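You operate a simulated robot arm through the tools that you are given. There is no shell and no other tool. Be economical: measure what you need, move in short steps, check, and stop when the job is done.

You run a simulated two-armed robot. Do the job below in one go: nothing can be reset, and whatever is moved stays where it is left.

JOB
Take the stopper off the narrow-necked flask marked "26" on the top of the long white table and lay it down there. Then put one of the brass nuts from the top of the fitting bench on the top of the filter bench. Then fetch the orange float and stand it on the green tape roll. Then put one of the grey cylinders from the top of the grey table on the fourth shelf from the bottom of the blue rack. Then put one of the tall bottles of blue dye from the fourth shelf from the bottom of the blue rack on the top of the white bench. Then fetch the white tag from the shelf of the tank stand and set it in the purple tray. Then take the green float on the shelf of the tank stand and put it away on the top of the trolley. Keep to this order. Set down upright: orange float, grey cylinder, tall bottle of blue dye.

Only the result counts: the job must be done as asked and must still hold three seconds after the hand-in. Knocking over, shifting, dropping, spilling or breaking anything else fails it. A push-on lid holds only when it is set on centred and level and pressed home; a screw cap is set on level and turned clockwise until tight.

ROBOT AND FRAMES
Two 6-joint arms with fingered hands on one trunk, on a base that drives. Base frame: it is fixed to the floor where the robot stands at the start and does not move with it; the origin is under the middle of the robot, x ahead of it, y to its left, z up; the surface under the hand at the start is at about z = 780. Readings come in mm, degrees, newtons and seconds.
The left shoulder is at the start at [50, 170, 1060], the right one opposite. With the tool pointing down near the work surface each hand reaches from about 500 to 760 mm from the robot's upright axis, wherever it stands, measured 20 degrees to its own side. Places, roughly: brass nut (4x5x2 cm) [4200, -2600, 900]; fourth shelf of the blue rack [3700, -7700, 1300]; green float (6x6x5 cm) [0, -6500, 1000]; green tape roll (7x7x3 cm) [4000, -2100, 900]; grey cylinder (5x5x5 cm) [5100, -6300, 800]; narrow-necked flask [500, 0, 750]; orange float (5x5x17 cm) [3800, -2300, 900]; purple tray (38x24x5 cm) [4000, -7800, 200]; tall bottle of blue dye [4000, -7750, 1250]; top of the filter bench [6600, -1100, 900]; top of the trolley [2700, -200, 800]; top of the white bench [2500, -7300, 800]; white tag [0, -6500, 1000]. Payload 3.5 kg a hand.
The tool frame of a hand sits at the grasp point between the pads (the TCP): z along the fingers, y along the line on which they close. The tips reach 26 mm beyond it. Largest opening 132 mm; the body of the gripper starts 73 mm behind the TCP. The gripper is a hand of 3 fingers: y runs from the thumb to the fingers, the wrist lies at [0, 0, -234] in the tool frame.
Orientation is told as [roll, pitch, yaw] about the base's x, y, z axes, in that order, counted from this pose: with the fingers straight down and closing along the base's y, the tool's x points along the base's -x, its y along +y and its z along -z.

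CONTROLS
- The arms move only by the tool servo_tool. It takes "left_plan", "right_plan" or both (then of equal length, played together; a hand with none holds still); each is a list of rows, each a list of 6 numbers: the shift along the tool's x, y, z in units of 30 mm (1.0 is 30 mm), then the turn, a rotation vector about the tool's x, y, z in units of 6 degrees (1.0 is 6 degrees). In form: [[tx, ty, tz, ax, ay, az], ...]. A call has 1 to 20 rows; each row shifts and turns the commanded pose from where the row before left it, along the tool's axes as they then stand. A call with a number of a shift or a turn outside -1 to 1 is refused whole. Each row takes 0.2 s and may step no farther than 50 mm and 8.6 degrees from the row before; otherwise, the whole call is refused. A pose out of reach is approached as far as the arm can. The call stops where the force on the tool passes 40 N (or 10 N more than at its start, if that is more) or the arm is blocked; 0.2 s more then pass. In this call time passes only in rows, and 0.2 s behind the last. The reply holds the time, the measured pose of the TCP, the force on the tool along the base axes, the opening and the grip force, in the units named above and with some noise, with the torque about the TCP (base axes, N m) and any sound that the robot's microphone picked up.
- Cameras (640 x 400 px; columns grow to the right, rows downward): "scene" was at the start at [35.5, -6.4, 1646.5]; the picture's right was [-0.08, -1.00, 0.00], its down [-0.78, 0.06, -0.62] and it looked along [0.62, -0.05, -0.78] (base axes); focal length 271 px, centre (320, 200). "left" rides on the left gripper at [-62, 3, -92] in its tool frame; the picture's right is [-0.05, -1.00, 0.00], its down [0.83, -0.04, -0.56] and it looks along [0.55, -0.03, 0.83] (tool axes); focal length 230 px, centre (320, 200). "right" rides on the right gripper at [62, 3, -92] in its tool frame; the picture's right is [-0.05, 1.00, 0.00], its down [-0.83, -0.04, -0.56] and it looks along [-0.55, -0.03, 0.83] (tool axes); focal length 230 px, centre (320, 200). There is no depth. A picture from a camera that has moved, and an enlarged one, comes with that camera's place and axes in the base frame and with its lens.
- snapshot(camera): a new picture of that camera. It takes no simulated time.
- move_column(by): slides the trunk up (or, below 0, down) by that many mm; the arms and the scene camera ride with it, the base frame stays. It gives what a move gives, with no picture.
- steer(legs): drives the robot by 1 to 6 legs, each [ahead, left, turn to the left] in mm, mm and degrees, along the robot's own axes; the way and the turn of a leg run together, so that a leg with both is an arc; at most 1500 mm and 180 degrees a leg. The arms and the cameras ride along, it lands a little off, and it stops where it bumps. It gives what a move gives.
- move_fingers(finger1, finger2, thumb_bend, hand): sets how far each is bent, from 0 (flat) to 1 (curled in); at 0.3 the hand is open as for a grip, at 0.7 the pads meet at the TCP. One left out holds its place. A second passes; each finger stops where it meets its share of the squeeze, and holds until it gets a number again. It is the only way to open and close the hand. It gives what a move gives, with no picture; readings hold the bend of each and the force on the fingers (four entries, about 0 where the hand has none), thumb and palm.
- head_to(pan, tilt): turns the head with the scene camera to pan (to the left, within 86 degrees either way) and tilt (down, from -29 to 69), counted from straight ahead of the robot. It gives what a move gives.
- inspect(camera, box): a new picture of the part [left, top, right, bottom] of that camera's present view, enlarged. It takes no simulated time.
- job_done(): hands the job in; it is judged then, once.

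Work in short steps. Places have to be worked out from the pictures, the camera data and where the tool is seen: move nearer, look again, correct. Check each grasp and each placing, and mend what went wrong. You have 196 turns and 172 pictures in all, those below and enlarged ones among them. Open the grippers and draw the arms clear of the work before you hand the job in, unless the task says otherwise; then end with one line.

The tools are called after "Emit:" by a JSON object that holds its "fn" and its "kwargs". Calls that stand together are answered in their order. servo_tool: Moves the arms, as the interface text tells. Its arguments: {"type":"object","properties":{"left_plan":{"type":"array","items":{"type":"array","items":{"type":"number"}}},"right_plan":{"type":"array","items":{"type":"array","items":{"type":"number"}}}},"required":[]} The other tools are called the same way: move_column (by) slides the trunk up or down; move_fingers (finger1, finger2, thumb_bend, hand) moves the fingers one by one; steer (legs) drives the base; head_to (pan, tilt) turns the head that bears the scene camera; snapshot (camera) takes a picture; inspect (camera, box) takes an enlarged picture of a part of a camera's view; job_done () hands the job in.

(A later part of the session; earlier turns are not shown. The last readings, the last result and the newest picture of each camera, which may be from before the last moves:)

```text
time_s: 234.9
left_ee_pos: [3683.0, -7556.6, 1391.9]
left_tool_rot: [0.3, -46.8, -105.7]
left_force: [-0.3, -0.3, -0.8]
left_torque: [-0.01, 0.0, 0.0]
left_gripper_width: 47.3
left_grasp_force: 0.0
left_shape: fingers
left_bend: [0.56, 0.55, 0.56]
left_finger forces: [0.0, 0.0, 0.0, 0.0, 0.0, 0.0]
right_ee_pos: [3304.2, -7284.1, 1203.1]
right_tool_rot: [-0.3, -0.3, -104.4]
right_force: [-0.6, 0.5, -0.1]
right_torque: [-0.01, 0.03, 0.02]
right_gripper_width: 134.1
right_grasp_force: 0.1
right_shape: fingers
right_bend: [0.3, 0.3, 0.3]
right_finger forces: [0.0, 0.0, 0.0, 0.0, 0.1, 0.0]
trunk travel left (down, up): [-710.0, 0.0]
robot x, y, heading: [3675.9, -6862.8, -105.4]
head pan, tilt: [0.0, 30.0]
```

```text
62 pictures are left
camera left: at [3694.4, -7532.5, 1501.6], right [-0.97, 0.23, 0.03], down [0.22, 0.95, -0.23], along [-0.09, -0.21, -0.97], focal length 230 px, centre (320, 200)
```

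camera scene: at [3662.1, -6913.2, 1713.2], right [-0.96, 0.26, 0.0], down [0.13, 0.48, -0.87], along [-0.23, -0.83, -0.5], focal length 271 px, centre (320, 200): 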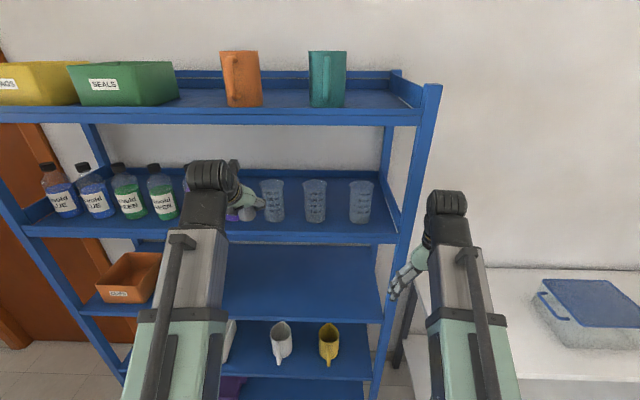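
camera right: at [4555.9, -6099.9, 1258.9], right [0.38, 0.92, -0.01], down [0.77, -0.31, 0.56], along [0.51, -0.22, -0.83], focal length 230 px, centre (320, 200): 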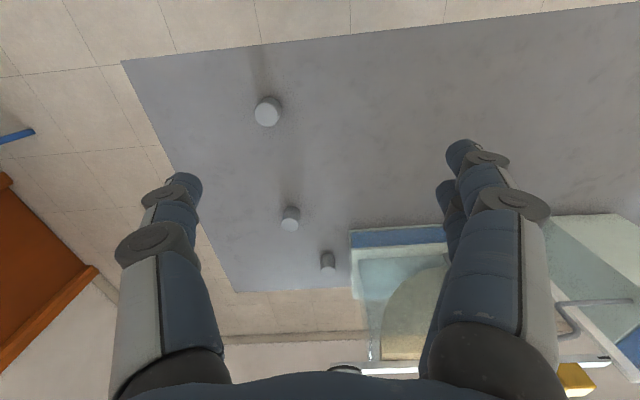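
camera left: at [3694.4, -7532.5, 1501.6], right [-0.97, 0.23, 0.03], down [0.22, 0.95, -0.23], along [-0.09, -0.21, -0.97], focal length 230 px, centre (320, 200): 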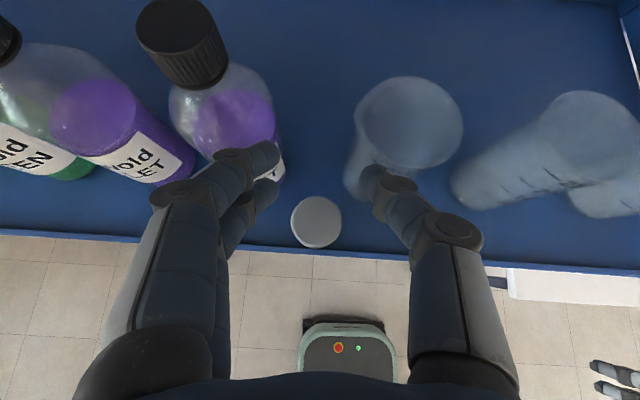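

The cylinder stands on the fourth shelf. Next is the second blue bottle, at about (4116, -7750). I back off, shift left, and look.

Emit:
{"fn": "steer", "kwargs": {"legs": [[-180, 0, 0], [0, 466, 0]]}}

Emit:
{"fn": "move_fingers", "kwargs": {"hand": "left", "finger1": 0.44, "finger2": 0.44, "thumb_bend": 0.44}}

Emit:
{"fn": "snapshot", "kwargs": {"camera": "left"}}

Emit:
{"fn": "snapshot", "kwargs": {"camera": "scene"}}

```text
time_s: 238.8
left_ee_pos: [4193.3, -7502.3, 1392.4]
left_tool_rot: [0.2, -46.8, -105.2]
left_force: [0.3, -0.4, 0.2]
left_torque: [0.0, 0.01, -0.04]
left_gripper_width: 47.1
left_grasp_force: 0.1
left_shape: fingers
left_bend: [0.56, 0.55, 0.56]
left_finger forces: [0.0, 0.0, 0.0, 0.0, 0.0, 0.0]
right_ee_pos: [3809.8, -7231.7, 1203.8]
right_tool_rot: [-0.3, -0.2, -104.1]
right_force: [0.5, 0.2, -0.4]
right_torque: [0.01, -0.01, -0.01]
right_gripper_width: 134.2
right_grasp_force: 0.1
right_shape: fingers
right_bend: [0.3, 0.3, 0.3]
right_finger forces: [0.0, 0.0, 0.1, 0.0, 0.0, 0.1]
trunk travel left (down, up): [-710.0, 0.0]
robot x, y, heading: [4179.0, -6806.1, -104.6]
head pan, tilt: [0.0, 30.0]
```

```text
time_s: 239.8
left_ee_pos: [4192.1, -7500.5, 1392.8]
left_tool_rot: [0.3, -47.0, -105.2]
left_force: [-0.7, -0.1, -0.5]
left_torque: [0.01, 0.01, -0.01]
left_gripper_width: 87.4
left_grasp_force: 0.0
left_shape: fingers
left_bend: [0.44, 0.44, 0.44]
left_finger forces: [0.1, 0.1, 0.0, 0.1, 0.1, 0.1]
right_ee_pos: [3808.5, -7231.3, 1202.6]
right_tool_rot: [-0.5, -0.2, -104.1]
right_force: [0.1, 0.1, -0.1]
right_torque: [-0.02, 0.0, 0.0]
right_gripper_width: 134.0
right_grasp_force: 0.1
right_shape: fingers
right_bend: [0.3, 0.3, 0.3]
right_finger forces: [0.0, 0.0, 0.0, 0.0, 0.0, 0.1]
trunk travel left (down, up): [-710.0, 0.0]
robot x, y, heading: [4178.7, -6809.5, -104.9]
head pan, tilt: [0.0, 30.0]
```

```text
61 pictures are left
camera left: at [4201.5, -7477.1, 1501.4], right [-0.97, 0.22, 0.03], down [0.21, 0.95, -0.23], along [-0.08, -0.21, -0.97], focal length 230 px, centre (320, 200)
```

left: 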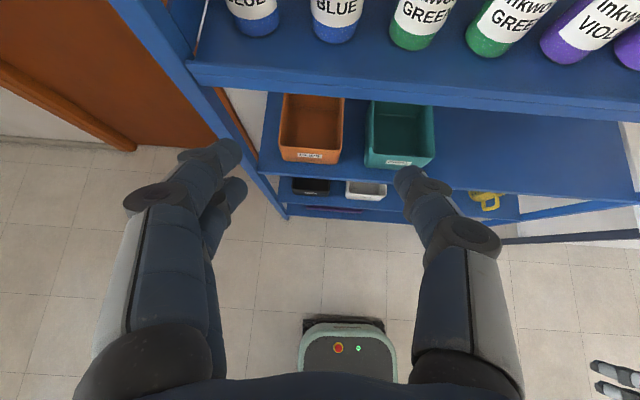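

```text
60 pictures are left
camera scene: at [4164.7, -6855.5, 1713.3], right [-0.97, 0.26, 0.0], down [0.13, 0.48, -0.87], along [-0.22, -0.84, -0.5], focal length 271 px, centre (320, 200)
```

scene: 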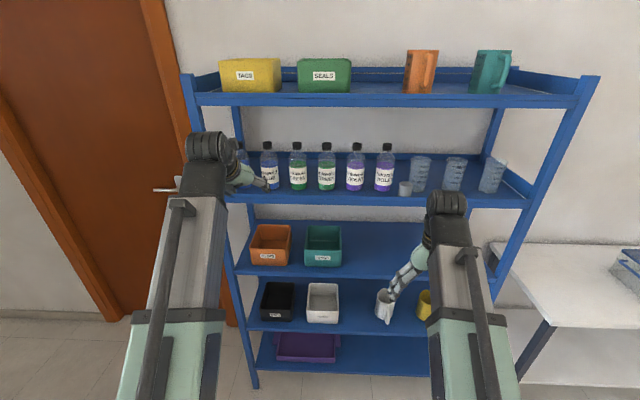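

Blue bottle 2 is at about (4109, -7765), 277 mm ahead. I tilt the hand 15° flatter to clear the upper shelf, lower to grip height, and drive in 150 mm.

Emit:
{"fn": "servo_tool", "kwargs": {"left_plan": [[0, 0, 0, 0, -0.85, 0], [0, 0, 0, 0, -0.85, 0], [0, 0, 0, 0, -0.85, 0], [0.7, -0.2, 0.375, 0, 0, 0], [0.7, -0.2, 0.375, 0, 0, 0]]}}

Emit:
{"fn": "steer", "kwargs": {"legs": [[150, 0, 0]]}}

Emit:
{"fn": "snapshot", "kwargs": {"camera": "left"}}

```text
time_s: 241.0
left_ee_pos: [4179.6, -7496.9, 1345.0]
left_tool_rot: [0.4, -62.2, -105.3]
left_force: [-0.2, -0.3, -0.4]
left_torque: [-0.02, -0.05, 0.01]
left_gripper_width: 87.4
left_grasp_force: 0.1
left_shape: fingers
left_bend: [0.44, 0.44, 0.44]
left_finger forces: [0.1, 0.0, 0.1, 0.0, 0.0, 0.0]
right_ee_pos: [3807.9, -7232.2, 1203.5]
right_tool_rot: [-0.3, -0.1, -104.2]
right_force: [0.0, -0.6, -0.5]
right_torque: [0.0, 0.02, 0.04]
right_gripper_width: 134.0
right_grasp_force: 0.0
right_shape: fingers
right_bend: [0.3, 0.3, 0.3]
right_finger forces: [0.1, 0.0, 0.1, 0.0, 0.1, 0.0]
trunk travel left (down, up): [-710.0, 0.0]
robot x, y, heading: [4177.7, -6809.1, -104.9]
head pan, tilt: [0.0, 30.0]
```

```text
time_s: 242.4
left_ee_pos: [4141.4, -7645.3, 1343.9]
left_tool_rot: [0.4, -62.1, -105.4]
left_force: [-1.3, -0.5, -0.2]
left_torque: [0.01, -0.02, 0.0]
left_gripper_width: 87.3
left_grasp_force: 0.1
left_shape: fingers
left_bend: [0.44, 0.44, 0.44]
left_finger forces: [0.0, 0.0, 0.1, 0.0, 0.0, 0.0]
right_ee_pos: [3769.2, -7379.5, 1202.3]
right_tool_rot: [-0.4, -0.2, -104.1]
right_force: [1.1, 0.1, -0.2]
right_torque: [0.03, -0.03, -0.02]
right_gripper_width: 133.9
right_grasp_force: 0.1
right_shape: fingers
right_bend: [0.3, 0.3, 0.3]
right_finger forces: [0.1, 0.0, 0.1, 0.1, 0.0, 0.1]
trunk travel left (down, up): [-710.0, 0.0]
robot x, y, heading: [4140.4, -6952.6, -105.0]
head pan, tilt: [0.0, 30.0]
```

```text
59 pictures are left
camera left: at [4157.9, -7595.5, 1442.1], right [-0.97, 0.24, 0.04], down [0.19, 0.86, -0.47], along [-0.15, -0.45, -0.88], focal length 230 px, centre (320, 200)
```

left: 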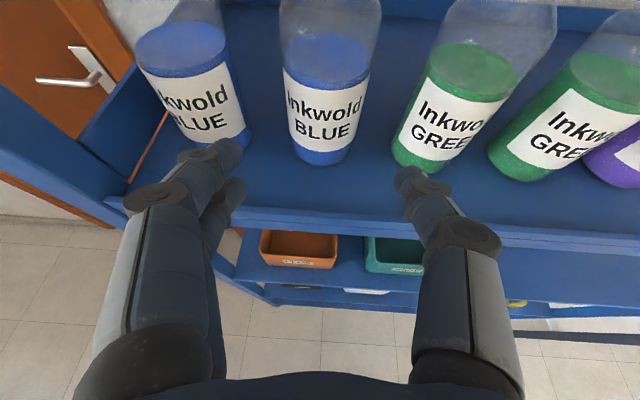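

The hand is aligned with bottle 2, with fingers heading into the gaps on either side. I drive 70 mm in and recheck.

Emit:
{"fn": "steer", "kwargs": {"legs": [[70, 0, 0]]}}

Emit:
{"fn": "snapshot", "kwargs": {"camera": "left"}}

```text
time_s: 243.4
left_ee_pos: [4123.3, -7714.4, 1343.9]
left_tool_rot: [0.4, -62.0, -105.2]
left_force: [-0.2, 0.0, 0.2]
left_torque: [0.01, -0.04, 0.0]
left_gripper_width: 87.2
left_grasp_force: 0.1
left_shape: fingers
left_bend: [0.44, 0.44, 0.44]
left_finger forces: [0.0, 0.0, 0.0, 0.0, 0.1, 0.1]
right_ee_pos: [3753.3, -7448.4, 1202.7]
right_tool_rot: [-0.5, -0.2, -104.0]
right_force: [0.3, 0.0, 0.1]
right_torque: [0.07, 0.02, -0.02]
right_gripper_width: 134.1
right_grasp_force: 0.0
right_shape: fingers
right_bend: [0.3, 0.3, 0.3]
right_finger forces: [0.0, 0.0, 0.0, 0.0, 0.0, 0.1]
trunk travel left (down, up): [-710.0, 0.0]
robot x, y, heading: [4117.4, -7022.5, -104.7]
head pan, tilt: [0.0, 30.0]
```

```text
58 pictures are left
camera left: at [4141.4, -7664.0, 1442.1], right [-0.97, 0.23, 0.04], down [0.19, 0.86, -0.47], along [-0.15, -0.45, -0.88], focal length 230 px, centre (320, 200)
```

left: 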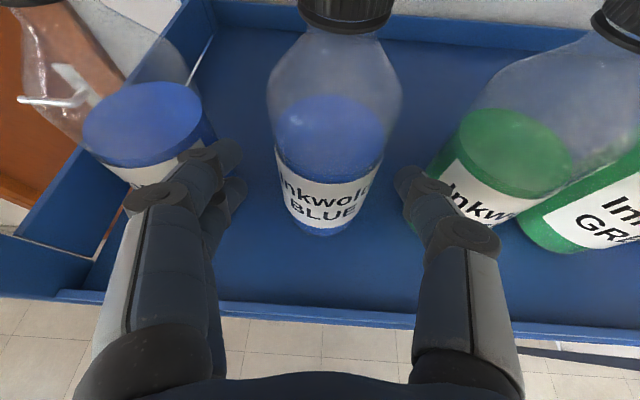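

I narrow the fingers a bit and move the arm 38 mm forward around the bottle.

Emit:
{"fn": "move_fingers", "kwargs": {"hand": "left", "finger1": 0.47, "finger2": 0.47, "thumb_bend": 0.47}}

Emit:
{"fn": "servo_tool", "kwargs": {"left_plan": [[-0.2, -0.07, 0.37, 0, 0, 0], [-0.2, -0.06, 0.37, 0, 0, 0], [-0.2, 0, 0.37, 0, 0, 0]]}}

Emit:
{"fn": "snapshot", "kwargs": {"camera": "left"}}

```text
time_s: 244.4
left_ee_pos: [4125.7, -7712.3, 1343.9]
left_tool_rot: [0.3, -62.2, -105.2]
left_force: [0.2, 0.0, 0.1]
left_torque: [0.02, -0.02, 0.03]
left_gripper_width: 78.8
left_grasp_force: 0.0
left_shape: fingers
left_bend: [0.47, 0.47, 0.47]
left_finger forces: [0.1, 0.1, 0.0, 0.0, 0.0, 0.0]
right_ee_pos: [3752.9, -7445.9, 1203.6]
right_tool_rot: [-0.4, -0.2, -103.8]
right_force: [0.1, 0.6, 0.2]
right_torque: [-0.01, -0.01, 0.0]
right_gripper_width: 133.9
right_grasp_force: 0.0
right_shape: fingers
right_bend: [0.3, 0.3, 0.3]
right_finger forces: [0.0, 0.0, 0.1, 0.0, 0.0, 0.0]
trunk travel left (down, up): [-710.0, 0.0]
robot x, y, heading: [4121.2, -7021.0, -104.7]
head pan, tilt: [0.0, 30.0]
```

```text
time_s: 245.2
left_ee_pos: [4110.6, -7748.3, 1347.3]
left_tool_rot: [0.4, -62.2, -105.2]
left_force: [-0.4, 0.0, -0.5]
left_torque: [-0.01, 0.02, 0.03]
left_gripper_width: 78.6
left_grasp_force: 0.0
left_shape: fingers
left_bend: [0.47, 0.47, 0.47]
left_finger forces: [0.0, 0.0, 0.1, 0.0, 0.0, 0.0]
right_ee_pos: [3752.9, -7446.3, 1202.7]
right_tool_rot: [-0.4, -0.3, -103.9]
right_force: [-0.2, 0.5, 0.1]
right_torque: [0.0, -0.01, 0.02]
right_gripper_width: 134.1
right_grasp_force: 0.1
right_shape: fingers
right_bend: [0.3, 0.3, 0.3]
right_finger forces: [0.1, 0.0, 0.0, 0.0, 0.1, 0.0]
trunk travel left (down, up): [-710.0, 0.0]
robot x, y, heading: [4119.7, -7020.7, -104.8]
head pan, tilt: [0.0, 30.0]
```

```text
57 pictures are left
camera left: at [4127.5, -7697.5, 1444.9], right [-0.97, 0.23, 0.04], down [0.19, 0.86, -0.48], along [-0.15, -0.45, -0.88], focal length 230 px, centre (320, 200)
```

left: 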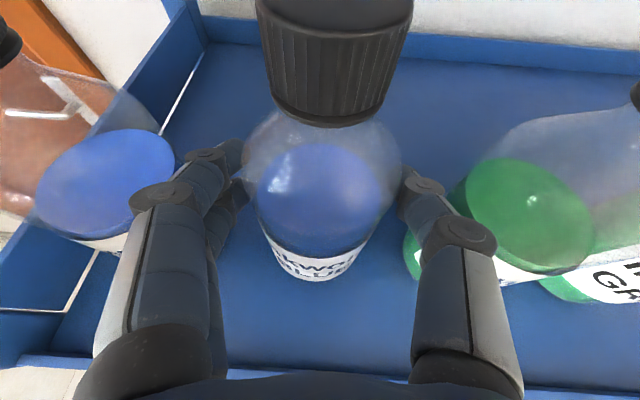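

The bottle is between the fingers. I close.

Emit:
{"fn": "move_fingers", "kwargs": {"hand": "left", "finger1": 0.65, "finger2": 0.65, "thumb_bend": 0.65}}

Emit:
{"fn": "servo_tool", "kwargs": {"left_plan": [[-0.3, 0, -0.16, 0, 0, 0], [-0.35, 0, -0.19, 0, 0, 0]]}}

Emit:
{"fn": "snapshot", "kwargs": {"camera": "left"}}

```text
time_s: 246.2
left_ee_pos: [4110.7, -7748.4, 1346.5]
left_tool_rot: [0.4, -62.2, -105.2]
left_force: [-1.2, -1.1, 1.3]
left_torque: [-0.04, -0.07, 0.0]
left_gripper_width: 48.4
left_grasp_force: 14.2
left_shape: fingers
left_bend: [0.57, 0.54, 0.6]
left_finger forces: [6.4, 8.6, 0.0, 0.1, 14.8, 0.0]
right_ee_pos: [3752.3, -7446.4, 1203.3]
right_tool_rot: [-0.5, -0.2, -104.0]
right_force: [-0.2, -0.4, 0.2]
right_torque: [-0.02, -0.02, 0.0]
right_gripper_width: 134.2
right_grasp_force: 0.1
right_shape: fingers
right_bend: [0.3, 0.3, 0.3]
right_finger forces: [0.0, 0.1, 0.0, 0.1, 0.1, 0.0]
trunk travel left (down, up): [-710.0, 0.0]
robot x, y, heading: [4119.9, -7020.2, -104.7]
head pan, tilt: [0.0, 30.0]
```

```text
time_s: 246.8
left_ee_pos: [4111.4, -7748.7, 1366.4]
left_tool_rot: [0.4, -62.0, -105.2]
left_force: [-0.7, 0.3, -2.4]
left_torque: [-0.02, 0.0, -0.01]
left_gripper_width: 48.7
left_grasp_force: 14.2
left_shape: fingers
left_bend: [0.57, 0.54, 0.6]
left_finger forces: [6.3, 8.8, 0.0, 0.0, 14.6, 0.0]
right_ee_pos: [3753.4, -7446.2, 1202.7]
right_tool_rot: [-0.5, -0.2, -103.9]
right_force: [0.1, 0.4, -0.4]
right_torque: [0.04, 0.0, 0.01]
right_gripper_width: 134.1
right_grasp_force: 0.0
right_shape: fingers
right_bend: [0.3, 0.3, 0.3]
right_finger forces: [0.0, 0.1, 0.0, 0.1, 0.1, 0.0]
trunk travel left (down, up): [-710.0, 0.0]
robot x, y, heading: [4122.7, -7019.3, -104.6]
head pan, tilt: [0.0, 30.0]
```

```text
56 pictures are left
camera left: at [4129.1, -7697.9, 1465.1], right [-0.97, 0.23, 0.04], down [0.19, 0.86, -0.47], along [-0.15, -0.45, -0.88], focal length 230 px, centre (320, 200)
```

left: 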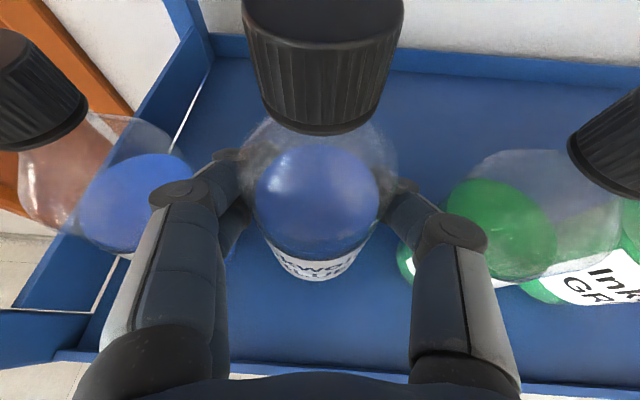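

The bottle is held. I raise it a little more, back straight out, and drive over to the white bench.

Emit:
{"fn": "servo_tool", "kwargs": {"left_plan": [[-0.45, 0, -0.24, 0, 0, 0]]}}

Emit:
{"fn": "steer", "kwargs": {"legs": [[-400, 0, 0], [250, -1264, 0]]}}

Emit:
{"fn": "head_to", "kwargs": {"pan": 5, "tilt": 45}}

Emit:
{"fn": "snapshot", "kwargs": {"camera": "scene"}}

Emit:
{"fn": "snapshot", "kwargs": {"camera": "left"}}

```text
time_s: 247.2
left_ee_pos: [4111.4, -7749.3, 1381.9]
left_tool_rot: [0.4, -62.2, -105.1]
left_force: [-0.7, 0.1, -2.1]
left_torque: [0.04, -0.01, 0.0]
left_gripper_width: 48.6
left_grasp_force: 14.4
left_shape: fingers
left_bend: [0.57, 0.54, 0.6]
left_finger forces: [6.2, 8.7, 0.0, 0.0, 14.4, 0.1]
right_ee_pos: [3752.9, -7446.7, 1202.6]
right_tool_rot: [-0.4, -0.1, -103.9]
right_force: [-0.3, -1.1, -0.3]
right_torque: [-0.02, 0.02, -0.01]
right_gripper_width: 134.0
right_grasp_force: 0.1
right_shape: fingers
right_bend: [0.3, 0.3, 0.3]
right_finger forces: [0.1, 0.1, 0.0, 0.0, 0.0, 0.1]
trunk travel left (down, up): [-710.0, 0.0]
robot x, y, heading: [4123.5, -7019.9, -104.7]
head pan, tilt: [0.0, 30.0]
```

```text
time_s: 249.7
left_ee_pos: [4201.4, -7380.0, 1381.1]
left_tool_rot: [0.4, -62.1, -105.5]
left_force: [-0.4, -0.1, -2.5]
left_torque: [-0.03, 0.02, 0.0]
left_gripper_width: 48.3
left_grasp_force: 15.0
left_shape: fingers
left_bend: [0.57, 0.54, 0.6]
left_finger forces: [6.1, 8.8, 0.0, 0.1, 14.8, 0.0]
right_ee_pos: [3845.1, -7076.7, 1201.7]
right_tool_rot: [-0.2, -0.2, -104.2]
right_force: [0.0, -0.4, -0.4]
right_torque: [0.01, -0.02, 0.0]
right_gripper_width: 133.9
right_grasp_force: 0.0
right_shape: fingers
right_bend: [0.3, 0.3, 0.3]
right_finger forces: [0.0, 0.0, 0.0, 0.0, 0.0, 0.0]
trunk travel left (down, up): [-710.0, 0.0]
robot x, y, heading: [4215.8, -6652.4, -104.9]
head pan, tilt: [0.0, 30.0]
stopped in leg 1: the robot was blocked; the commanded pose is now the measured one
```

```text
time_s: 250.5
left_ee_pos: [4202.3, -7378.8, 1381.0]
left_tool_rot: [0.3, -62.2, -105.4]
left_force: [0.6, 0.2, -2.5]
left_torque: [-0.01, 0.0, 0.02]
left_gripper_width: 48.1
left_grasp_force: 15.0
left_shape: fingers
left_bend: [0.57, 0.54, 0.6]
left_finger forces: [6.2, 8.7, 0.0, 0.1, 14.6, 0.0]
right_ee_pos: [3846.1, -7074.5, 1201.9]
right_tool_rot: [-0.4, -0.2, -104.1]
right_force: [0.5, -0.7, 0.6]
right_torque: [0.02, 0.01, -0.02]
right_gripper_width: 134.0
right_grasp_force: 0.0
right_shape: fingers
right_bend: [0.3, 0.3, 0.3]
right_finger forces: [0.0, 0.1, 0.0, 0.0, 0.0, 0.0]
trunk travel left (down, up): [-710.0, 0.0]
robot x, y, heading: [4215.8, -6653.2, -104.6]
head pan, tilt: [5.0, 45.0]
```

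```text
55 pictures are left
camera scene: at [4211.6, -6693.7, 1690.7], right [-0.98, 0.17, 0.0], down [0.12, 0.7, -0.71], along [-0.12, -0.7, -0.71], focal length 271 px, centre (320, 200)
```

scene: 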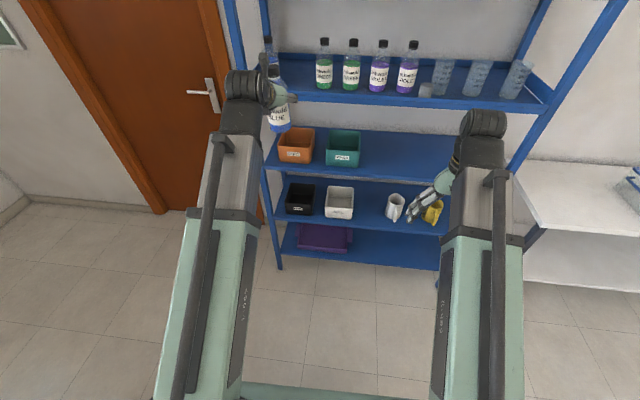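

```text
54 pictures are left
camera left: at [4220.2, -7328.4, 1479.5], right [-0.97, 0.24, 0.04], down [0.19, 0.86, -0.48], along [-0.15, -0.45, -0.88], focal length 230 px, centre (320, 200)
```

left: 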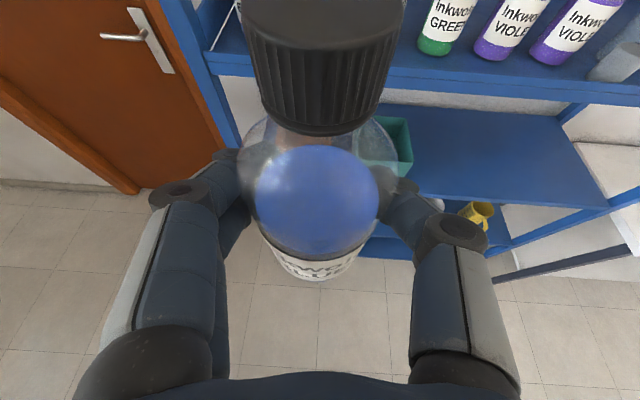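

The base bumped at the rear, probably the grey table's corner, and stopped. The bottle is still well held. I drive sideways to the white bench.

Emit:
{"fn": "steer", "kwargs": {"legs": [[140, -630, 0], [139, -633, 0]]}}

Emit:
{"fn": "snapshot", "kwargs": {"camera": "scene"}}

```text
time_s: 257.3
left_ee_pos: [2904.2, -7315.4, 1381.1]
left_tool_rot: [0.4, -62.1, -105.7]
left_force: [-0.6, 0.3, -3.3]
left_torque: [-0.02, -0.03, -0.02]
left_gripper_width: 48.3
left_grasp_force: 14.7
left_shape: fingers
left_bend: [0.57, 0.54, 0.6]
left_finger forces: [6.1, 8.8, 0.0, 0.1, 14.7, 0.0]
right_ee_pos: [2547.9, -7010.1, 1202.3]
right_tool_rot: [-0.4, -0.2, -104.3]
right_force: [-1.0, 0.4, 0.2]
right_torque: [-0.01, 0.01, 0.01]
right_gripper_width: 133.9
right_grasp_force: 0.0
right_shape: fingers
right_bend: [0.3, 0.3, 0.3]
right_finger forces: [0.1, 0.1, 0.1, 0.0, 0.0, 0.0]
trunk travel left (down, up): [-710.0, 0.0]
robot x, y, heading: [2918.8, -6585.9, -105.1]
head pan, tilt: [5.0, 45.0]
```

```text
53 pictures are left
camera scene: at [2914.3, -6629.4, 1690.6], right [-0.98, 0.18, 0.0], down [0.12, 0.7, -0.71], along [-0.12, -0.7, -0.71], focal length 271 px, centre (320, 200)
```

scene: 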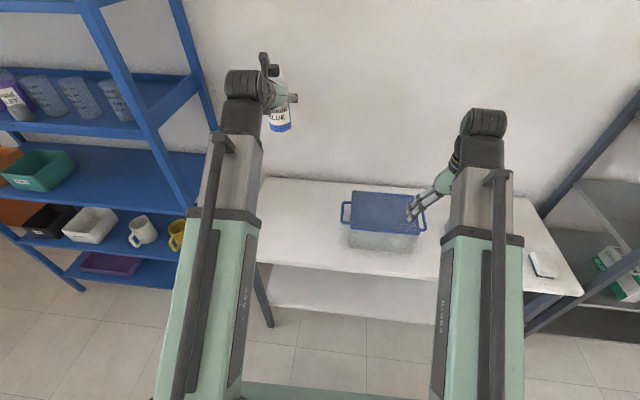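

The bottle is over a clear area of the white bench. I lower it with the arm.

Emit:
{"fn": "servo_tool", "kwargs": {"left_plan": [[1, 0, 0.53, 0, 0, 0], [1, 0, 0.53, 0, 0, 0], [1, 0, 0.53, 0, 0, 0], [1, 0, 0.53, 0, 0, 0], [1, 0, 0.53, 0, 0, 0], [1, 0, 0.53, 0, 0, 0], [1, 0, 0.53, 0, 0, 0], [1, 0, 0.53, 0, 0, 0], [1, 0, 0.53, 0, 0, 0], [1, 0, 0.53, 0, 0, 0], [1, 0, 0.53, 0, 0, 0], [1, 0, 0.53, 0, 0, 0]]}}

Emit:
{"fn": "snapshot", "kwargs": {"camera": "left"}}

Emit:
{"fn": "inspect", "kwargs": {"camera": "scene", "box": [220, 120, 380, 290]}}

```text
time_s: 259.9
left_ee_pos: [2905.5, -7316.4, 972.7]
left_tool_rot: [0.4, -62.3, -105.7]
left_force: [-0.7, 0.6, -3.3]
left_torque: [-0.03, 0.01, -0.02]
left_gripper_width: 48.6
left_grasp_force: 14.4
left_shape: fingers
left_bend: [0.57, 0.54, 0.6]
left_finger forces: [6.1, 8.7, 0.0, 0.0, 14.4, 0.1]
right_ee_pos: [2547.3, -7010.3, 1202.7]
right_tool_rot: [-0.3, -0.2, -104.4]
right_force: [-0.2, 0.6, -0.3]
right_torque: [0.0, -0.02, -0.02]
right_gripper_width: 133.9
right_grasp_force: 0.0
right_shape: fingers
right_bend: [0.3, 0.3, 0.3]
right_finger forces: [0.0, 0.0, 0.1, 0.0, 0.1, 0.0]
trunk travel left (down, up): [-710.0, 0.0]
robot x, y, heading: [2918.6, -6587.0, -105.2]
head pan, tilt: [5.0, 45.0]
```

```text
52 pictures are left
camera left: at [2922.8, -7266.0, 1070.1], right [-0.97, 0.24, 0.04], down [0.19, 0.86, -0.48], along [-0.15, -0.45, -0.88], focal length 230 px, centre (320, 200)
```

left: 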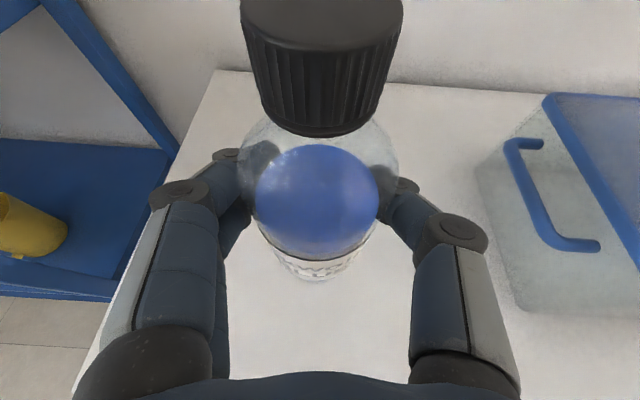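

```text
2.35 times, centred on (300, 205) of scene
camera zoom: at [2915.3, -6629.7, 1690.7], right [-0.98, 0.18, 0.0], down [0.12, 0.7, -0.71], along [-0.12, -0.7, -0.71], focal length 638 px, centre (367, 188)
```

zoom: 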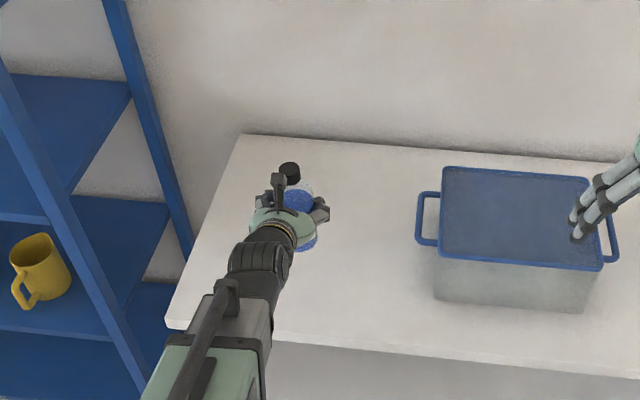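

I'm well over the bench. I lower further, then in small steps.

Emit:
{"fn": "servo_tool", "kwargs": {"left_plan": [[1, 0, 0.53, 0, 0, 0], [0.9, 0, 0.48, 0, 0, 0]]}}

Emit:
{"fn": "servo_tool", "kwargs": {"left_plan": [[0.25, 0, 0.13, 0, 0, 0]]}}

Emit:
{"fn": "servo_tool", "kwargs": {"left_plan": [[0.25, 0, 0.13, 0, 0, 0]]}}

Emit:
{"fn": "servo_tool", "kwargs": {"left_plan": [[0.2, 0, 0.11, 0, 0, 0]]}}

Emit:
{"fn": "inspect", "kwargs": {"camera": "scene", "box": [260, 160, 340, 270]}}

```text
time_s: 260.5
left_ee_pos: [2904.9, -7316.5, 906.9]
left_tool_rot: [0.4, -62.1, -105.7]
left_force: [-0.2, -0.1, -3.1]
left_torque: [-0.01, 0.02, -0.01]
left_gripper_width: 48.6
left_grasp_force: 14.6
left_shape: fingers
left_bend: [0.57, 0.54, 0.6]
left_finger forces: [6.0, 8.7, 0.0, 0.1, 14.5, 0.1]
right_ee_pos: [2547.0, -7008.7, 1202.7]
right_tool_rot: [-0.3, -0.3, -104.4]
right_force: [0.1, 0.0, 0.1]
right_torque: [-0.02, -0.02, 0.04]
right_gripper_width: 133.9
right_grasp_force: 0.1
right_shape: fingers
right_bend: [0.3, 0.3, 0.3]
right_finger forces: [0.1, 0.1, 0.0, 0.0, 0.1, 0.0]
trunk travel left (down, up): [-710.0, 0.0]
robot x, y, heading: [2918.8, -6589.6, -105.4]
head pan, tilt: [5.0, 45.0]
```

```text
time_s: 260.9
left_ee_pos: [2905.3, -7316.6, 898.9]
left_tool_rot: [0.5, -62.1, -105.6]
left_force: [-0.3, 0.6, -3.1]
left_torque: [-0.02, 0.01, -0.02]
left_gripper_width: 48.0
left_grasp_force: 14.8
left_shape: fingers
left_bend: [0.57, 0.54, 0.6]
left_finger forces: [6.1, 8.7, 0.1, 0.1, 14.5, 0.0]
right_ee_pos: [2548.5, -7011.2, 1202.6]
right_tool_rot: [-0.3, -0.3, -104.4]
right_force: [0.3, 0.9, -1.2]
right_torque: [0.0, 0.05, -0.01]
right_gripper_width: 134.1
right_grasp_force: 0.1
right_shape: fingers
right_bend: [0.3, 0.3, 0.3]
right_finger forces: [0.1, 0.1, 0.1, 0.1, 0.0, 0.0]
trunk travel left (down, up): [-710.0, 0.0]
robot x, y, heading: [2918.2, -6586.3, -105.1]
head pan, tilt: [5.0, 45.0]
```

```text
time_s: 261.3
left_ee_pos: [2905.9, -7315.9, 891.5]
left_tool_rot: [0.4, -62.1, -105.6]
left_force: [-0.2, -0.1, -2.6]
left_torque: [-0.01, 0.02, 0.04]
left_gripper_width: 48.2
left_grasp_force: 14.2
left_shape: fingers
left_bend: [0.57, 0.54, 0.6]
left_finger forces: [6.0, 8.7, 0.0, 0.0, 14.4, 0.0]
right_ee_pos: [2547.6, -7010.5, 1202.6]
right_tool_rot: [-0.5, -0.1, -104.4]
right_force: [-0.9, 0.1, 0.5]
right_torque: [-0.03, -0.01, 0.0]
right_gripper_width: 134.1
right_grasp_force: 0.0
right_shape: fingers
right_bend: [0.3, 0.3, 0.3]
right_finger forces: [0.0, 0.1, 0.0, 0.1, 0.1, 0.1]
trunk travel left (down, up): [-710.0, 0.0]
robot x, y, heading: [2918.1, -6584.4, -105.3]
head pan, tilt: [5.0, 45.0]
```

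```text
time_s: 261.7
left_ee_pos: [2904.7, -7316.9, 886.1]
left_tool_rot: [0.6, -62.3, -105.7]
left_force: [-0.8, -1.4, 4.7]
left_torque: [-0.1, -0.09, -0.03]
left_gripper_width: 48.5
left_grasp_force: 15.1
left_shape: fingers
left_bend: [0.57, 0.54, 0.6]
left_finger forces: [6.6, 8.9, 0.0, 0.1, 15.2, 0.0]
right_ee_pos: [2547.8, -7009.4, 1202.4]
right_tool_rot: [-0.4, -0.3, -104.4]
right_force: [0.0, 0.2, -0.5]
right_torque: [-0.03, 0.02, -0.01]
right_gripper_width: 134.0
right_grasp_force: 0.0
right_shape: fingers
right_bend: [0.3, 0.3, 0.3]
right_finger forces: [0.0, 0.0, 0.0, 0.1, 0.0, 0.0]
trunk travel left (down, up): [-710.0, 0.0]
robot x, y, heading: [2920.1, -6586.8, -105.2]
head pan, tilt: [5.0, 45.0]
```

```text
3.64 times, centred on (300, 215) of scene
camera zoom: at [2915.0, -6628.6, 1690.9], right [-0.98, 0.18, 0.0], down [0.12, 0.7, -0.71], along [-0.12, -0.7, -0.71], focal length 985 px, centre (393, 146)
```

zoom: 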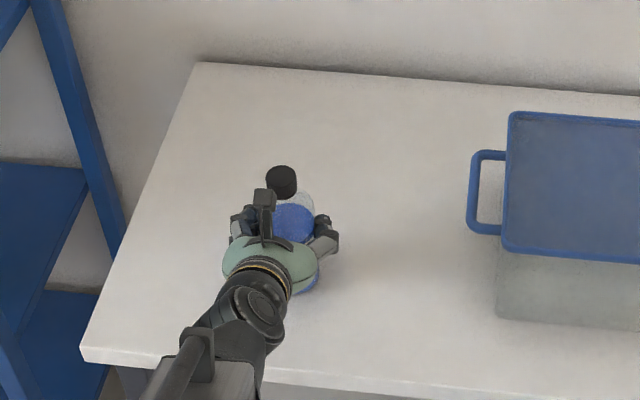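

Contact. I release gently and withdraw straight back.

Emit:
{"fn": "move_fingers", "kwargs": {"hand": "left", "finger1": 0.52, "finger2": 0.5, "thumb_bend": 0.55}}

Emit:
{"fn": "move_fingers", "kwargs": {"hand": "left", "finger1": 0.36, "finger2": 0.36, "thumb_bend": 0.36}}

Emit:
{"fn": "servo_tool", "kwargs": {"left_plan": [[0.2, 0, -0.38, 0, 0, 0], [0.47, 0, -0.88, 0, 0, 0], [0.47, 0, -0.88, 0, 0, 0], [0.47, 0, -0.88, 0, 0, 0]]}}

Emit:
{"fn": "snapshot", "kwargs": {"camera": "left"}}

```text
time_s: 262.7
left_ee_pos: [2905.4, -7316.6, 884.9]
left_tool_rot: [0.4, -62.0, -105.6]
left_force: [-0.9, 0.1, 0.1]
left_torque: [0.01, -0.02, -0.02]
left_gripper_width: 56.5
left_grasp_force: 0.1
left_shape: fingers
left_bend: [0.52, 0.5, 0.55]
left_finger forces: [0.1, 0.0, 0.0, 0.0, 0.5, 0.0]
right_ee_pos: [2548.0, -7010.0, 1203.3]
right_tool_rot: [-0.5, -0.3, -104.4]
right_force: [-0.5, 0.1, 0.6]
right_torque: [0.02, 0.01, 0.0]
right_gripper_width: 134.1
right_grasp_force: 0.0
right_shape: fingers
right_bend: [0.3, 0.3, 0.3]
right_finger forces: [0.0, 0.0, 0.0, 0.0, 0.0, 0.0]
trunk travel left (down, up): [-710.0, 0.0]
robot x, y, heading: [2917.6, -6582.8, -105.2]
head pan, tilt: [5.0, 45.0]
```

```text
time_s: 263.7
left_ee_pos: [2905.6, -7316.4, 885.0]
left_tool_rot: [0.3, -62.1, -105.6]
left_force: [0.7, 0.9, -1.3]
left_torque: [0.0, -0.01, -0.03]
left_gripper_width: 114.3
left_grasp_force: 0.1
left_shape: fingers
left_bend: [0.36, 0.36, 0.36]
left_finger forces: [0.0, 0.0, 0.1, 0.1, 0.0, 0.1]
right_ee_pos: [2546.5, -7008.9, 1202.9]
right_tool_rot: [-0.3, -0.3, -104.4]
right_force: [0.9, 0.1, 0.4]
right_torque: [-0.04, -0.01, -0.02]
right_gripper_width: 133.8
right_grasp_force: 0.0
right_shape: fingers
right_bend: [0.3, 0.3, 0.3]
right_finger forces: [0.0, 0.0, 0.0, 0.0, 0.0, 0.0]
trunk travel left (down, up): [-710.0, 0.0]
robot x, y, heading: [2919.9, -6586.4, -105.1]
head pan, tilt: [5.0, 45.0]
```

```text
time_s: 264.7
left_ee_pos: [2928.2, -7228.4, 886.9]
left_tool_rot: [0.3, -62.2, -105.7]
left_force: [-0.2, -0.7, 0.5]
left_torque: [0.0, -0.02, 0.0]
left_gripper_width: 114.2
left_grasp_force: 0.0
left_shape: fingers
left_bend: [0.36, 0.36, 0.36]
left_finger forces: [0.0, 0.1, 0.0, 0.1, 0.0, 0.0]
left hand out of reach, approached as far as the arm can: row 2
right_ee_pos: [2547.8, -7010.6, 1202.4]
right_tool_rot: [-0.5, -0.4, -104.5]
right_force: [-0.1, 0.1, 0.7]
right_torque: [-0.03, 0.01, 0.02]
right_gripper_width: 134.0
right_grasp_force: 0.1
right_shape: fingers
right_bend: [0.3, 0.3, 0.3]
right_finger forces: [0.0, 0.0, 0.0, 0.0, 0.1, 0.0]
trunk travel left (down, up): [-710.0, 0.0]
robot x, y, heading: [2918.2, -6587.7, -105.1]
head pan, tilt: [5.0, 45.0]
```

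```text
49 pictures are left
camera left: at [2946.1, -7178.3, 984.9], right [-0.97, 0.24, 0.04], down [0.19, 0.86, -0.47], along [-0.15, -0.45, -0.88], focal length 230 px, centre (320, 200)
```

left: 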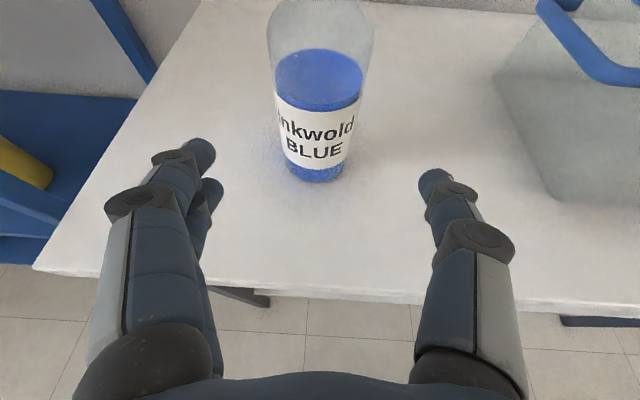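

The bottle stands upright on the white bench. Next is the tank stand at about (0, -6500). I raise the left arm, back off, turn along the aisle and drive.

Emit:
{"fn": "servo_tool", "kwargs": {"left_plan": [[-1, 0, -0.53, 0, 0, 0], [-1, 0, -0.53, 0, 0, 0], [-1, 0, -0.53, 0, 0, 0], [-1, 0, -0.53, 0, 0, 0], [-1, 0, -0.53, 0, 0, 0], [-1, 0, -0.53, 0, 0, 0], [-1, 0, -0.53, 0, 0, 0]]}}

Emit:
{"fn": "steer", "kwargs": {"legs": [[-320, 0, 0], [0, 0, -90], [760, 75, 0], [760, 75, 0]]}}

Emit:
{"fn": "head_to", "kwargs": {"pan": 40, "tilt": 18}}

Emit:
{"fn": "snapshot", "kwargs": {"camera": "scene"}}

```text
time_s: 266.3
left_ee_pos: [2906.5, -7284.6, 1048.8]
left_tool_rot: [0.4, -62.3, -105.7]
left_force: [-0.6, -0.3, -0.4]
left_torque: [0.01, 0.01, -0.01]
left_gripper_width: 114.3
left_grasp_force: 0.0
left_shape: fingers
left_bend: [0.36, 0.36, 0.36]
left_finger forces: [0.0, 0.1, 0.0, 0.1, 0.0, 0.1]
left hand out of reach, approached as far as the arm can: row 1, 2, 3, 4, 5, 6, 7
right_ee_pos: [2547.8, -7010.7, 1202.8]
right_tool_rot: [-0.4, -0.3, -104.4]
right_force: [0.0, -0.7, -0.4]
right_torque: [0.0, 0.04, -0.01]
right_gripper_width: 133.9
right_grasp_force: 0.0
right_shape: fingers
right_bend: [0.3, 0.3, 0.3]
right_finger forces: [0.0, 0.1, 0.1, 0.0, 0.1, 0.1]
trunk travel left (down, up): [-710.0, 0.0]
robot x, y, heading: [2914.6, -6583.7, -104.9]
head pan, tilt: [5.0, 45.0]
```

```text
time_s: 268.6
left_ee_pos: [2991.0, -6969.2, 1049.0]
left_tool_rot: [0.6, -62.1, -105.7]
left_force: [0.1, -0.4, -1.7]
left_torque: [-0.01, 0.0, 0.01]
left_gripper_width: 114.5
left_grasp_force: 0.0
left_shape: fingers
left_bend: [0.36, 0.36, 0.36]
left_finger forces: [0.1, 0.0, 0.0, 0.0, 0.0, 0.0]
right_ee_pos: [2632.9, -6695.7, 1202.3]
right_tool_rot: [-0.5, -0.2, -104.5]
right_force: [-0.3, 0.5, -0.9]
right_torque: [0.01, -0.02, 0.02]
right_gripper_width: 134.2
right_grasp_force: 0.1
right_shape: fingers
right_bend: [0.3, 0.3, 0.3]
right_finger forces: [0.0, 0.1, 0.1, 0.0, 0.0, 0.1]
trunk travel left (down, up): [-710.0, 0.0]
robot x, y, heading: [3001.9, -6269.1, -105.2]
head pan, tilt: [5.0, 45.0]
stopped in leg 1: the robot was blocked; the commanded pose is now the measured one
```

```text
time_s: 269.6
left_ee_pos: [2990.7, -6967.6, 1048.5]
left_tool_rot: [0.4, -62.1, -105.5]
left_force: [-0.2, 0.4, 0.0]
left_torque: [0.02, 0.0, -0.02]
left_gripper_width: 114.4
left_grasp_force: 0.2
left_shape: fingers
left_bend: [0.36, 0.36, 0.36]
left_finger forces: [0.1, 0.0, 0.0, 0.0, 0.0, 0.1]
right_ee_pos: [2632.6, -6695.3, 1202.8]
right_tool_rot: [-0.3, -0.3, -104.4]
right_force: [-0.3, 0.1, -0.2]
right_torque: [0.01, -0.02, 0.02]
right_gripper_width: 134.0
right_grasp_force: 0.1
right_shape: fingers
right_bend: [0.3, 0.3, 0.3]
right_finger forces: [0.0, 0.0, 0.1, 0.0, 0.0, 0.0]
trunk travel left (down, up): [-710.0, 0.0]
robot x, y, heading: [3002.3, -6274.7, -105.2]
head pan, tilt: [40.0, 18.0]
```

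```text
48 pictures are left
camera scene: at [3053.2, -6318.9, 1732.5], right [-0.91, -0.42, 0.0], down [-0.13, 0.28, -0.95], along [0.4, -0.86, -0.31], focal length 271 px, centre (320, 200)
```

scene: 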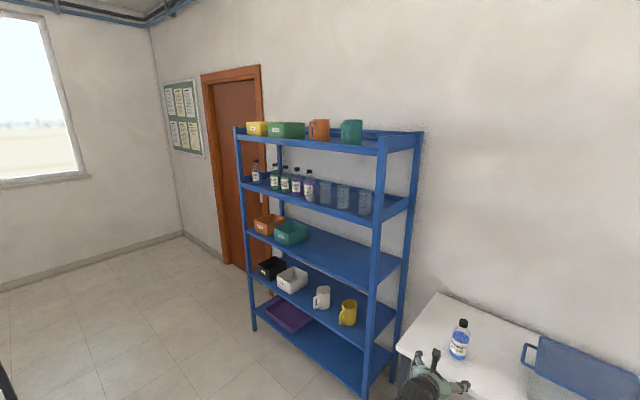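

The base touched the green table behind and stopped. I move forward to mid-aisle, then turn and drive along the aisle.

Emit:
{"fn": "steer", "kwargs": {"legs": [[225, 0, 0], [0, 0, -90], [700, 0, 0], [700, 0, 0]]}}

Emit:
{"fn": "snapshot", "kwargs": {"camera": "scene"}}

```text
time_s: 282.1
left_ee_pos: [875.7, -6097.4, 1048.8]
left_tool_rot: [0.3, -62.2, 164.2]
left_force: [-0.8, -0.5, 0.0]
left_torque: [0.02, -0.02, 0.0]
left_gripper_width: 114.5
left_grasp_force: 0.0
left_shape: fingers
left_bend: [0.36, 0.36, 0.36]
left_finger forces: [0.1, 0.0, 0.0, 0.0, 0.1, 0.0]
right_ee_pos: [1150.9, -5740.0, 1202.4]
right_tool_rot: [-0.3, -0.2, 165.5]
right_force: [-1.2, 0.7, -0.4]
right_torque: [0.03, -0.03, -0.01]
right_gripper_width: 134.0
right_grasp_force: 0.0
right_shape: fingers
right_bend: [0.3, 0.3, 0.3]
right_finger forces: [0.0, 0.0, 0.1, 0.1, 0.0, 0.0]
trunk travel left (down, up): [-710.0, 0.0]
robot x, y, heading: [1574.0, -6111.6, 164.9]
head pan, tilt: [40.0, 18.0]
```

```text
47 pictures are left
camera scene: at [1525.9, -6161.8, 1732.6], right [-0.42, 0.91, 0.0], down [0.28, 0.13, -0.95], along [-0.86, -0.4, -0.31], focal length 271 px, centre (320, 200)
```

scene: 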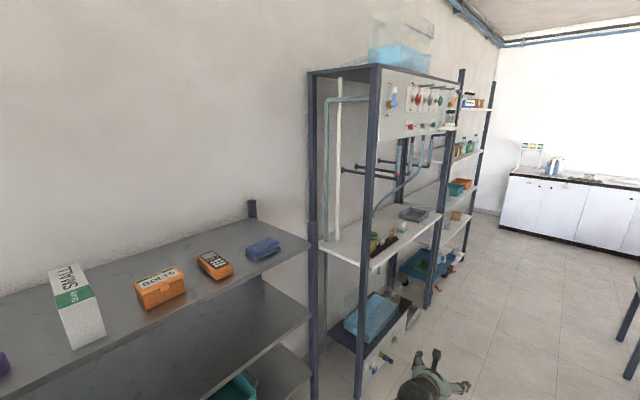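

Emit:
{"fn": "inspect", "kwargs": {"camera": "scene", "box": [310, 170, 470, 290]}}

```text
3.33 times, centred on (390, 230) of scene
camera zoom: at [1525.9, -6161.8, 1732.6], right [-0.42, 0.91, 0.0], down [0.28, 0.13, -0.95], along [-0.86, -0.4, -0.31], focal length 903 px, centre (87, 100)
```

zoom: 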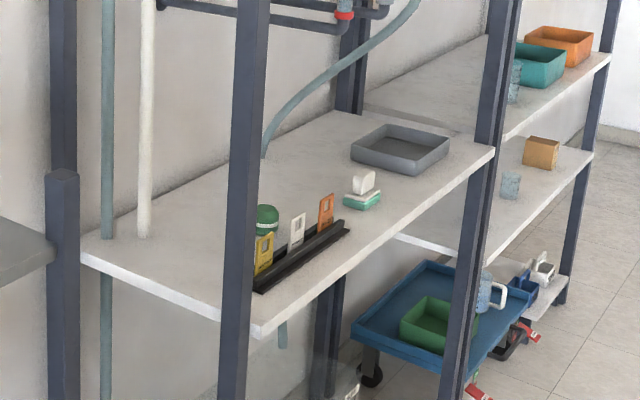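

The white tag stands in a black slotted rack near the front edge of the tank stand's shelf, with the green float behind it. I drive in front of the stand, keep some distance, and turn to face it.

Emit:
{"fn": "steer", "kwargs": {"legs": [[770, -74, 0], [769, -73, 0], [0, 0, 88]]}}

Emit:
{"fn": "head_to", "kwargs": {"pan": 5, "tilt": 35}}

Emit:
{"fn": "snapshot", "kwargs": {"camera": "scene"}}

```text
time_s: 293.9
left_ee_pos: [92.2, -6270.0, 1048.6]
left_tool_rot: [0.4, -62.3, -106.2]
left_force: [0.0, -1.1, -0.2]
left_torque: [0.0, -0.03, 0.02]
left_gripper_width: 114.4
left_grasp_force: 0.0
left_shape: fingers
left_bend: [0.36, 0.36, 0.36]
left_finger forces: [0.1, 0.0, 0.0, 0.0, 0.0, 0.1]
right_ee_pos: [-264.0, -5992.5, 1202.6]
right_tool_rot: [-0.3, -0.3, -104.8]
right_force: [0.1, 0.4, 0.3]
right_torque: [0.02, 0.01, 0.02]
right_gripper_width: 134.0
right_grasp_force: 0.2
right_shape: fingers
right_bend: [0.3, 0.3, 0.3]
right_finger forces: [0.0, 0.0, 0.1, 0.0, 0.0, 0.0]
trunk travel left (down, up): [-710.0, 0.0]
robot x, y, heading: [109.3, -5570.8, -105.8]
head pan, tilt: [40.0, 18.0]
```

```text
time_s: 294.9
left_ee_pos: [90.7, -6269.7, 1048.6]
left_tool_rot: [0.4, -62.2, -106.2]
left_force: [0.5, 0.0, 0.1]
left_torque: [0.02, 0.02, -0.01]
left_gripper_width: 114.4
left_grasp_force: 0.0
left_shape: fingers
left_bend: [0.36, 0.36, 0.36]
left_finger forces: [0.0, 0.0, 0.1, 0.1, 0.1, 0.1]
right_ee_pos: [-265.1, -5992.9, 1201.8]
right_tool_rot: [-0.4, -0.3, -104.9]
right_force: [0.0, -0.5, 0.4]
right_torque: [0.0, 0.01, -0.04]
right_gripper_width: 134.1
right_grasp_force: 0.1
right_shape: fingers
right_bend: [0.3, 0.3, 0.3]
right_finger forces: [0.1, 0.0, 0.0, 0.0, 0.0, 0.0]
trunk travel left (down, up): [-710.0, 0.0]
robot x, y, heading: [110.6, -5571.2, -105.5]
head pan, tilt: [5.0, 35.0]
```

```text
45 pictures are left
camera scene: at [104.6, -5621.9, 1705.5], right [-0.98, 0.18, 0.0], down [0.11, 0.56, -0.82], along [-0.15, -0.81, -0.57], focal length 271 px, centre (320, 200)
```

scene: 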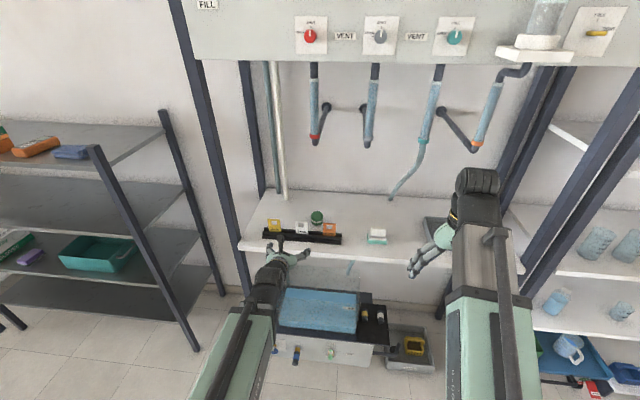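

Emit:
{"fn": "inspect", "kwargs": {"camera": "scene", "box": [245, 195, 405, 265]}}

Emit:
{"fn": "snapshot", "kwargs": {"camera": "left"}}

```text
4.00 times, centred on (325, 230) of scene
camera zoom: at [104.6, -5621.9, 1705.5], right [-0.98, 0.18, 0.0], down [0.11, 0.56, -0.82], along [-0.15, -0.81, -0.57], focal length 1084 px, centre (300, 80)
```

zoom: 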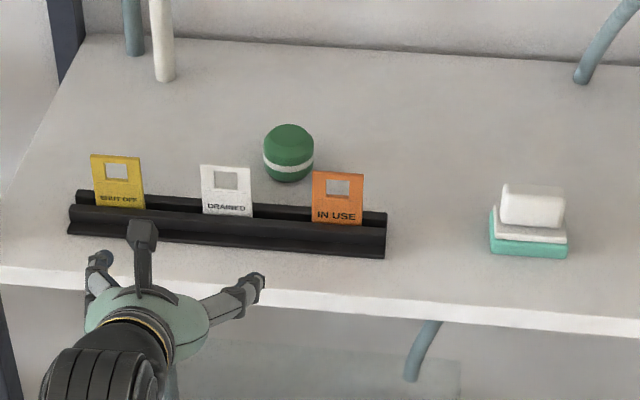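

```text
43 pictures are left
camera left: at [108.6, -6218.5, 1147.0], right [-0.97, 0.25, 0.04], down [0.2, 0.86, -0.48], along [-0.15, -0.45, -0.88], focal length 230 px, centre (320, 200)
```

left: 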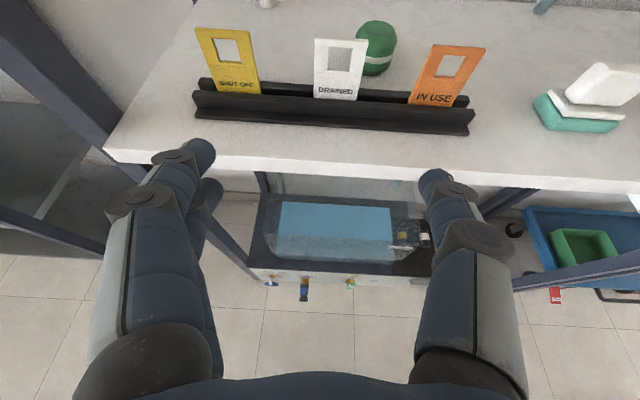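

The tag stands facing the front in a slot, so I'll pinch its faces front to back with a vertical hand turned about 60°, after turning the base to -136°. First I bring the left hand back to pointing down, raised and turned.

Emit:
{"fn": "servo_tool", "kwargs": {"left_plan": [[0, 0, 0, 0, 0.95, 0], [0, 0, 0, 0, 0.95, 0], [0, 0, 0, 0, 0.95, 0], [0, 0, 0, 0, 0.95, 0], [0, 0, 0, 0, 0.95, 0], [0, 0, 0, 0, 0.95, 0], [0, 0, 0, 0, 0.95, 0], [0, 0, 0, 0, 0.95, 0], [0, 0, 0, 0, 0.95, 0], [0, 0, 0, 0, 0.95, 0], [0, 0, 0, 0, 0.87, 0]]}}

Emit:
{"fn": "servo_tool", "kwargs": {"left_plan": [[0.55, 0.93, -0.6, 0, 0, 0], [0.55, 0.93, -0.6, 0, 0, 0], [0.55, 0.93, -0.6, 0, 0, 0], [0.55, 0.93, -0.6, 0, 0, 0], [0.55, 0.9, -0.6, 0, 0, 0], [0, 0, 0, 0, 0, 1], [0, 0, 0, 0, 0, 1], [0, 0, 0, 0, 0, 1], [0, 0, 0, 0, 0, 1], [0, 0, 0, 0, 0, 1], [0, 0, 0, 0, 0, 1], [0, 0, 0, 0, 0, 1], [0, 0, 0, 0, 0, 1], [0, 0, 0, 0, 0, 1], [0, 0, 0, 0, 0, 1]]}}

```text
time_s: 297.3
left_ee_pos: [90.8, -6270.1, 1049.9]
left_tool_rot: [0.1, 0.2, -105.7]
left_force: [-1.2, 0.2, -0.5]
left_torque: [-0.02, 0.01, -0.03]
left_gripper_width: 114.5
left_grasp_force: 0.1
left_shape: fingers
left_bend: [0.36, 0.36, 0.36]
left_finger forces: [0.0, 0.0, 0.1, 0.0, 0.1, 0.0]
right_ee_pos: [-265.3, -5993.1, 1203.1]
right_tool_rot: [-0.5, -0.3, -105.0]
right_force: [0.4, -0.1, 0.2]
right_torque: [0.04, -0.02, -0.02]
right_gripper_width: 134.2
right_grasp_force: 0.0
right_shape: fingers
right_bend: [0.3, 0.3, 0.3]
right_finger forces: [0.0, 0.0, 0.0, 0.1, 0.1, 0.0]
trunk travel left (down, up): [-710.0, 0.0]
robot x, y, heading: [110.7, -5574.2, -105.6]
head pan, tilt: [5.0, 35.0]
```

```text
time_s: 300.5
left_ee_pos: [245.4, -6228.5, 1138.5]
left_tool_rot: [0.0, 0.2, -166.0]
left_force: [0.3, -0.1, -0.1]
left_torque: [-0.01, 0.02, 0.0]
left_gripper_width: 114.4
left_grasp_force: 0.0
left_shape: fingers
left_bend: [0.36, 0.36, 0.36]
left_finger forces: [0.0, 0.0, 0.0, 0.1, 0.0, 0.0]
right_ee_pos: [-264.6, -5992.9, 1203.4]
right_tool_rot: [-0.3, -0.3, -104.9]
right_force: [-0.6, -0.9, 0.2]
right_torque: [0.0, -0.01, 0.0]
right_gripper_width: 134.3
right_grasp_force: 0.1
right_shape: fingers
right_bend: [0.3, 0.3, 0.3]
right_finger forces: [0.0, 0.0, 0.0, 0.0, 0.0, 0.0]
trunk travel left (down, up): [-710.0, 0.0]
robot x, y, heading: [110.0, -5572.3, -105.5]
head pan, tilt: [5.0, 35.0]
```

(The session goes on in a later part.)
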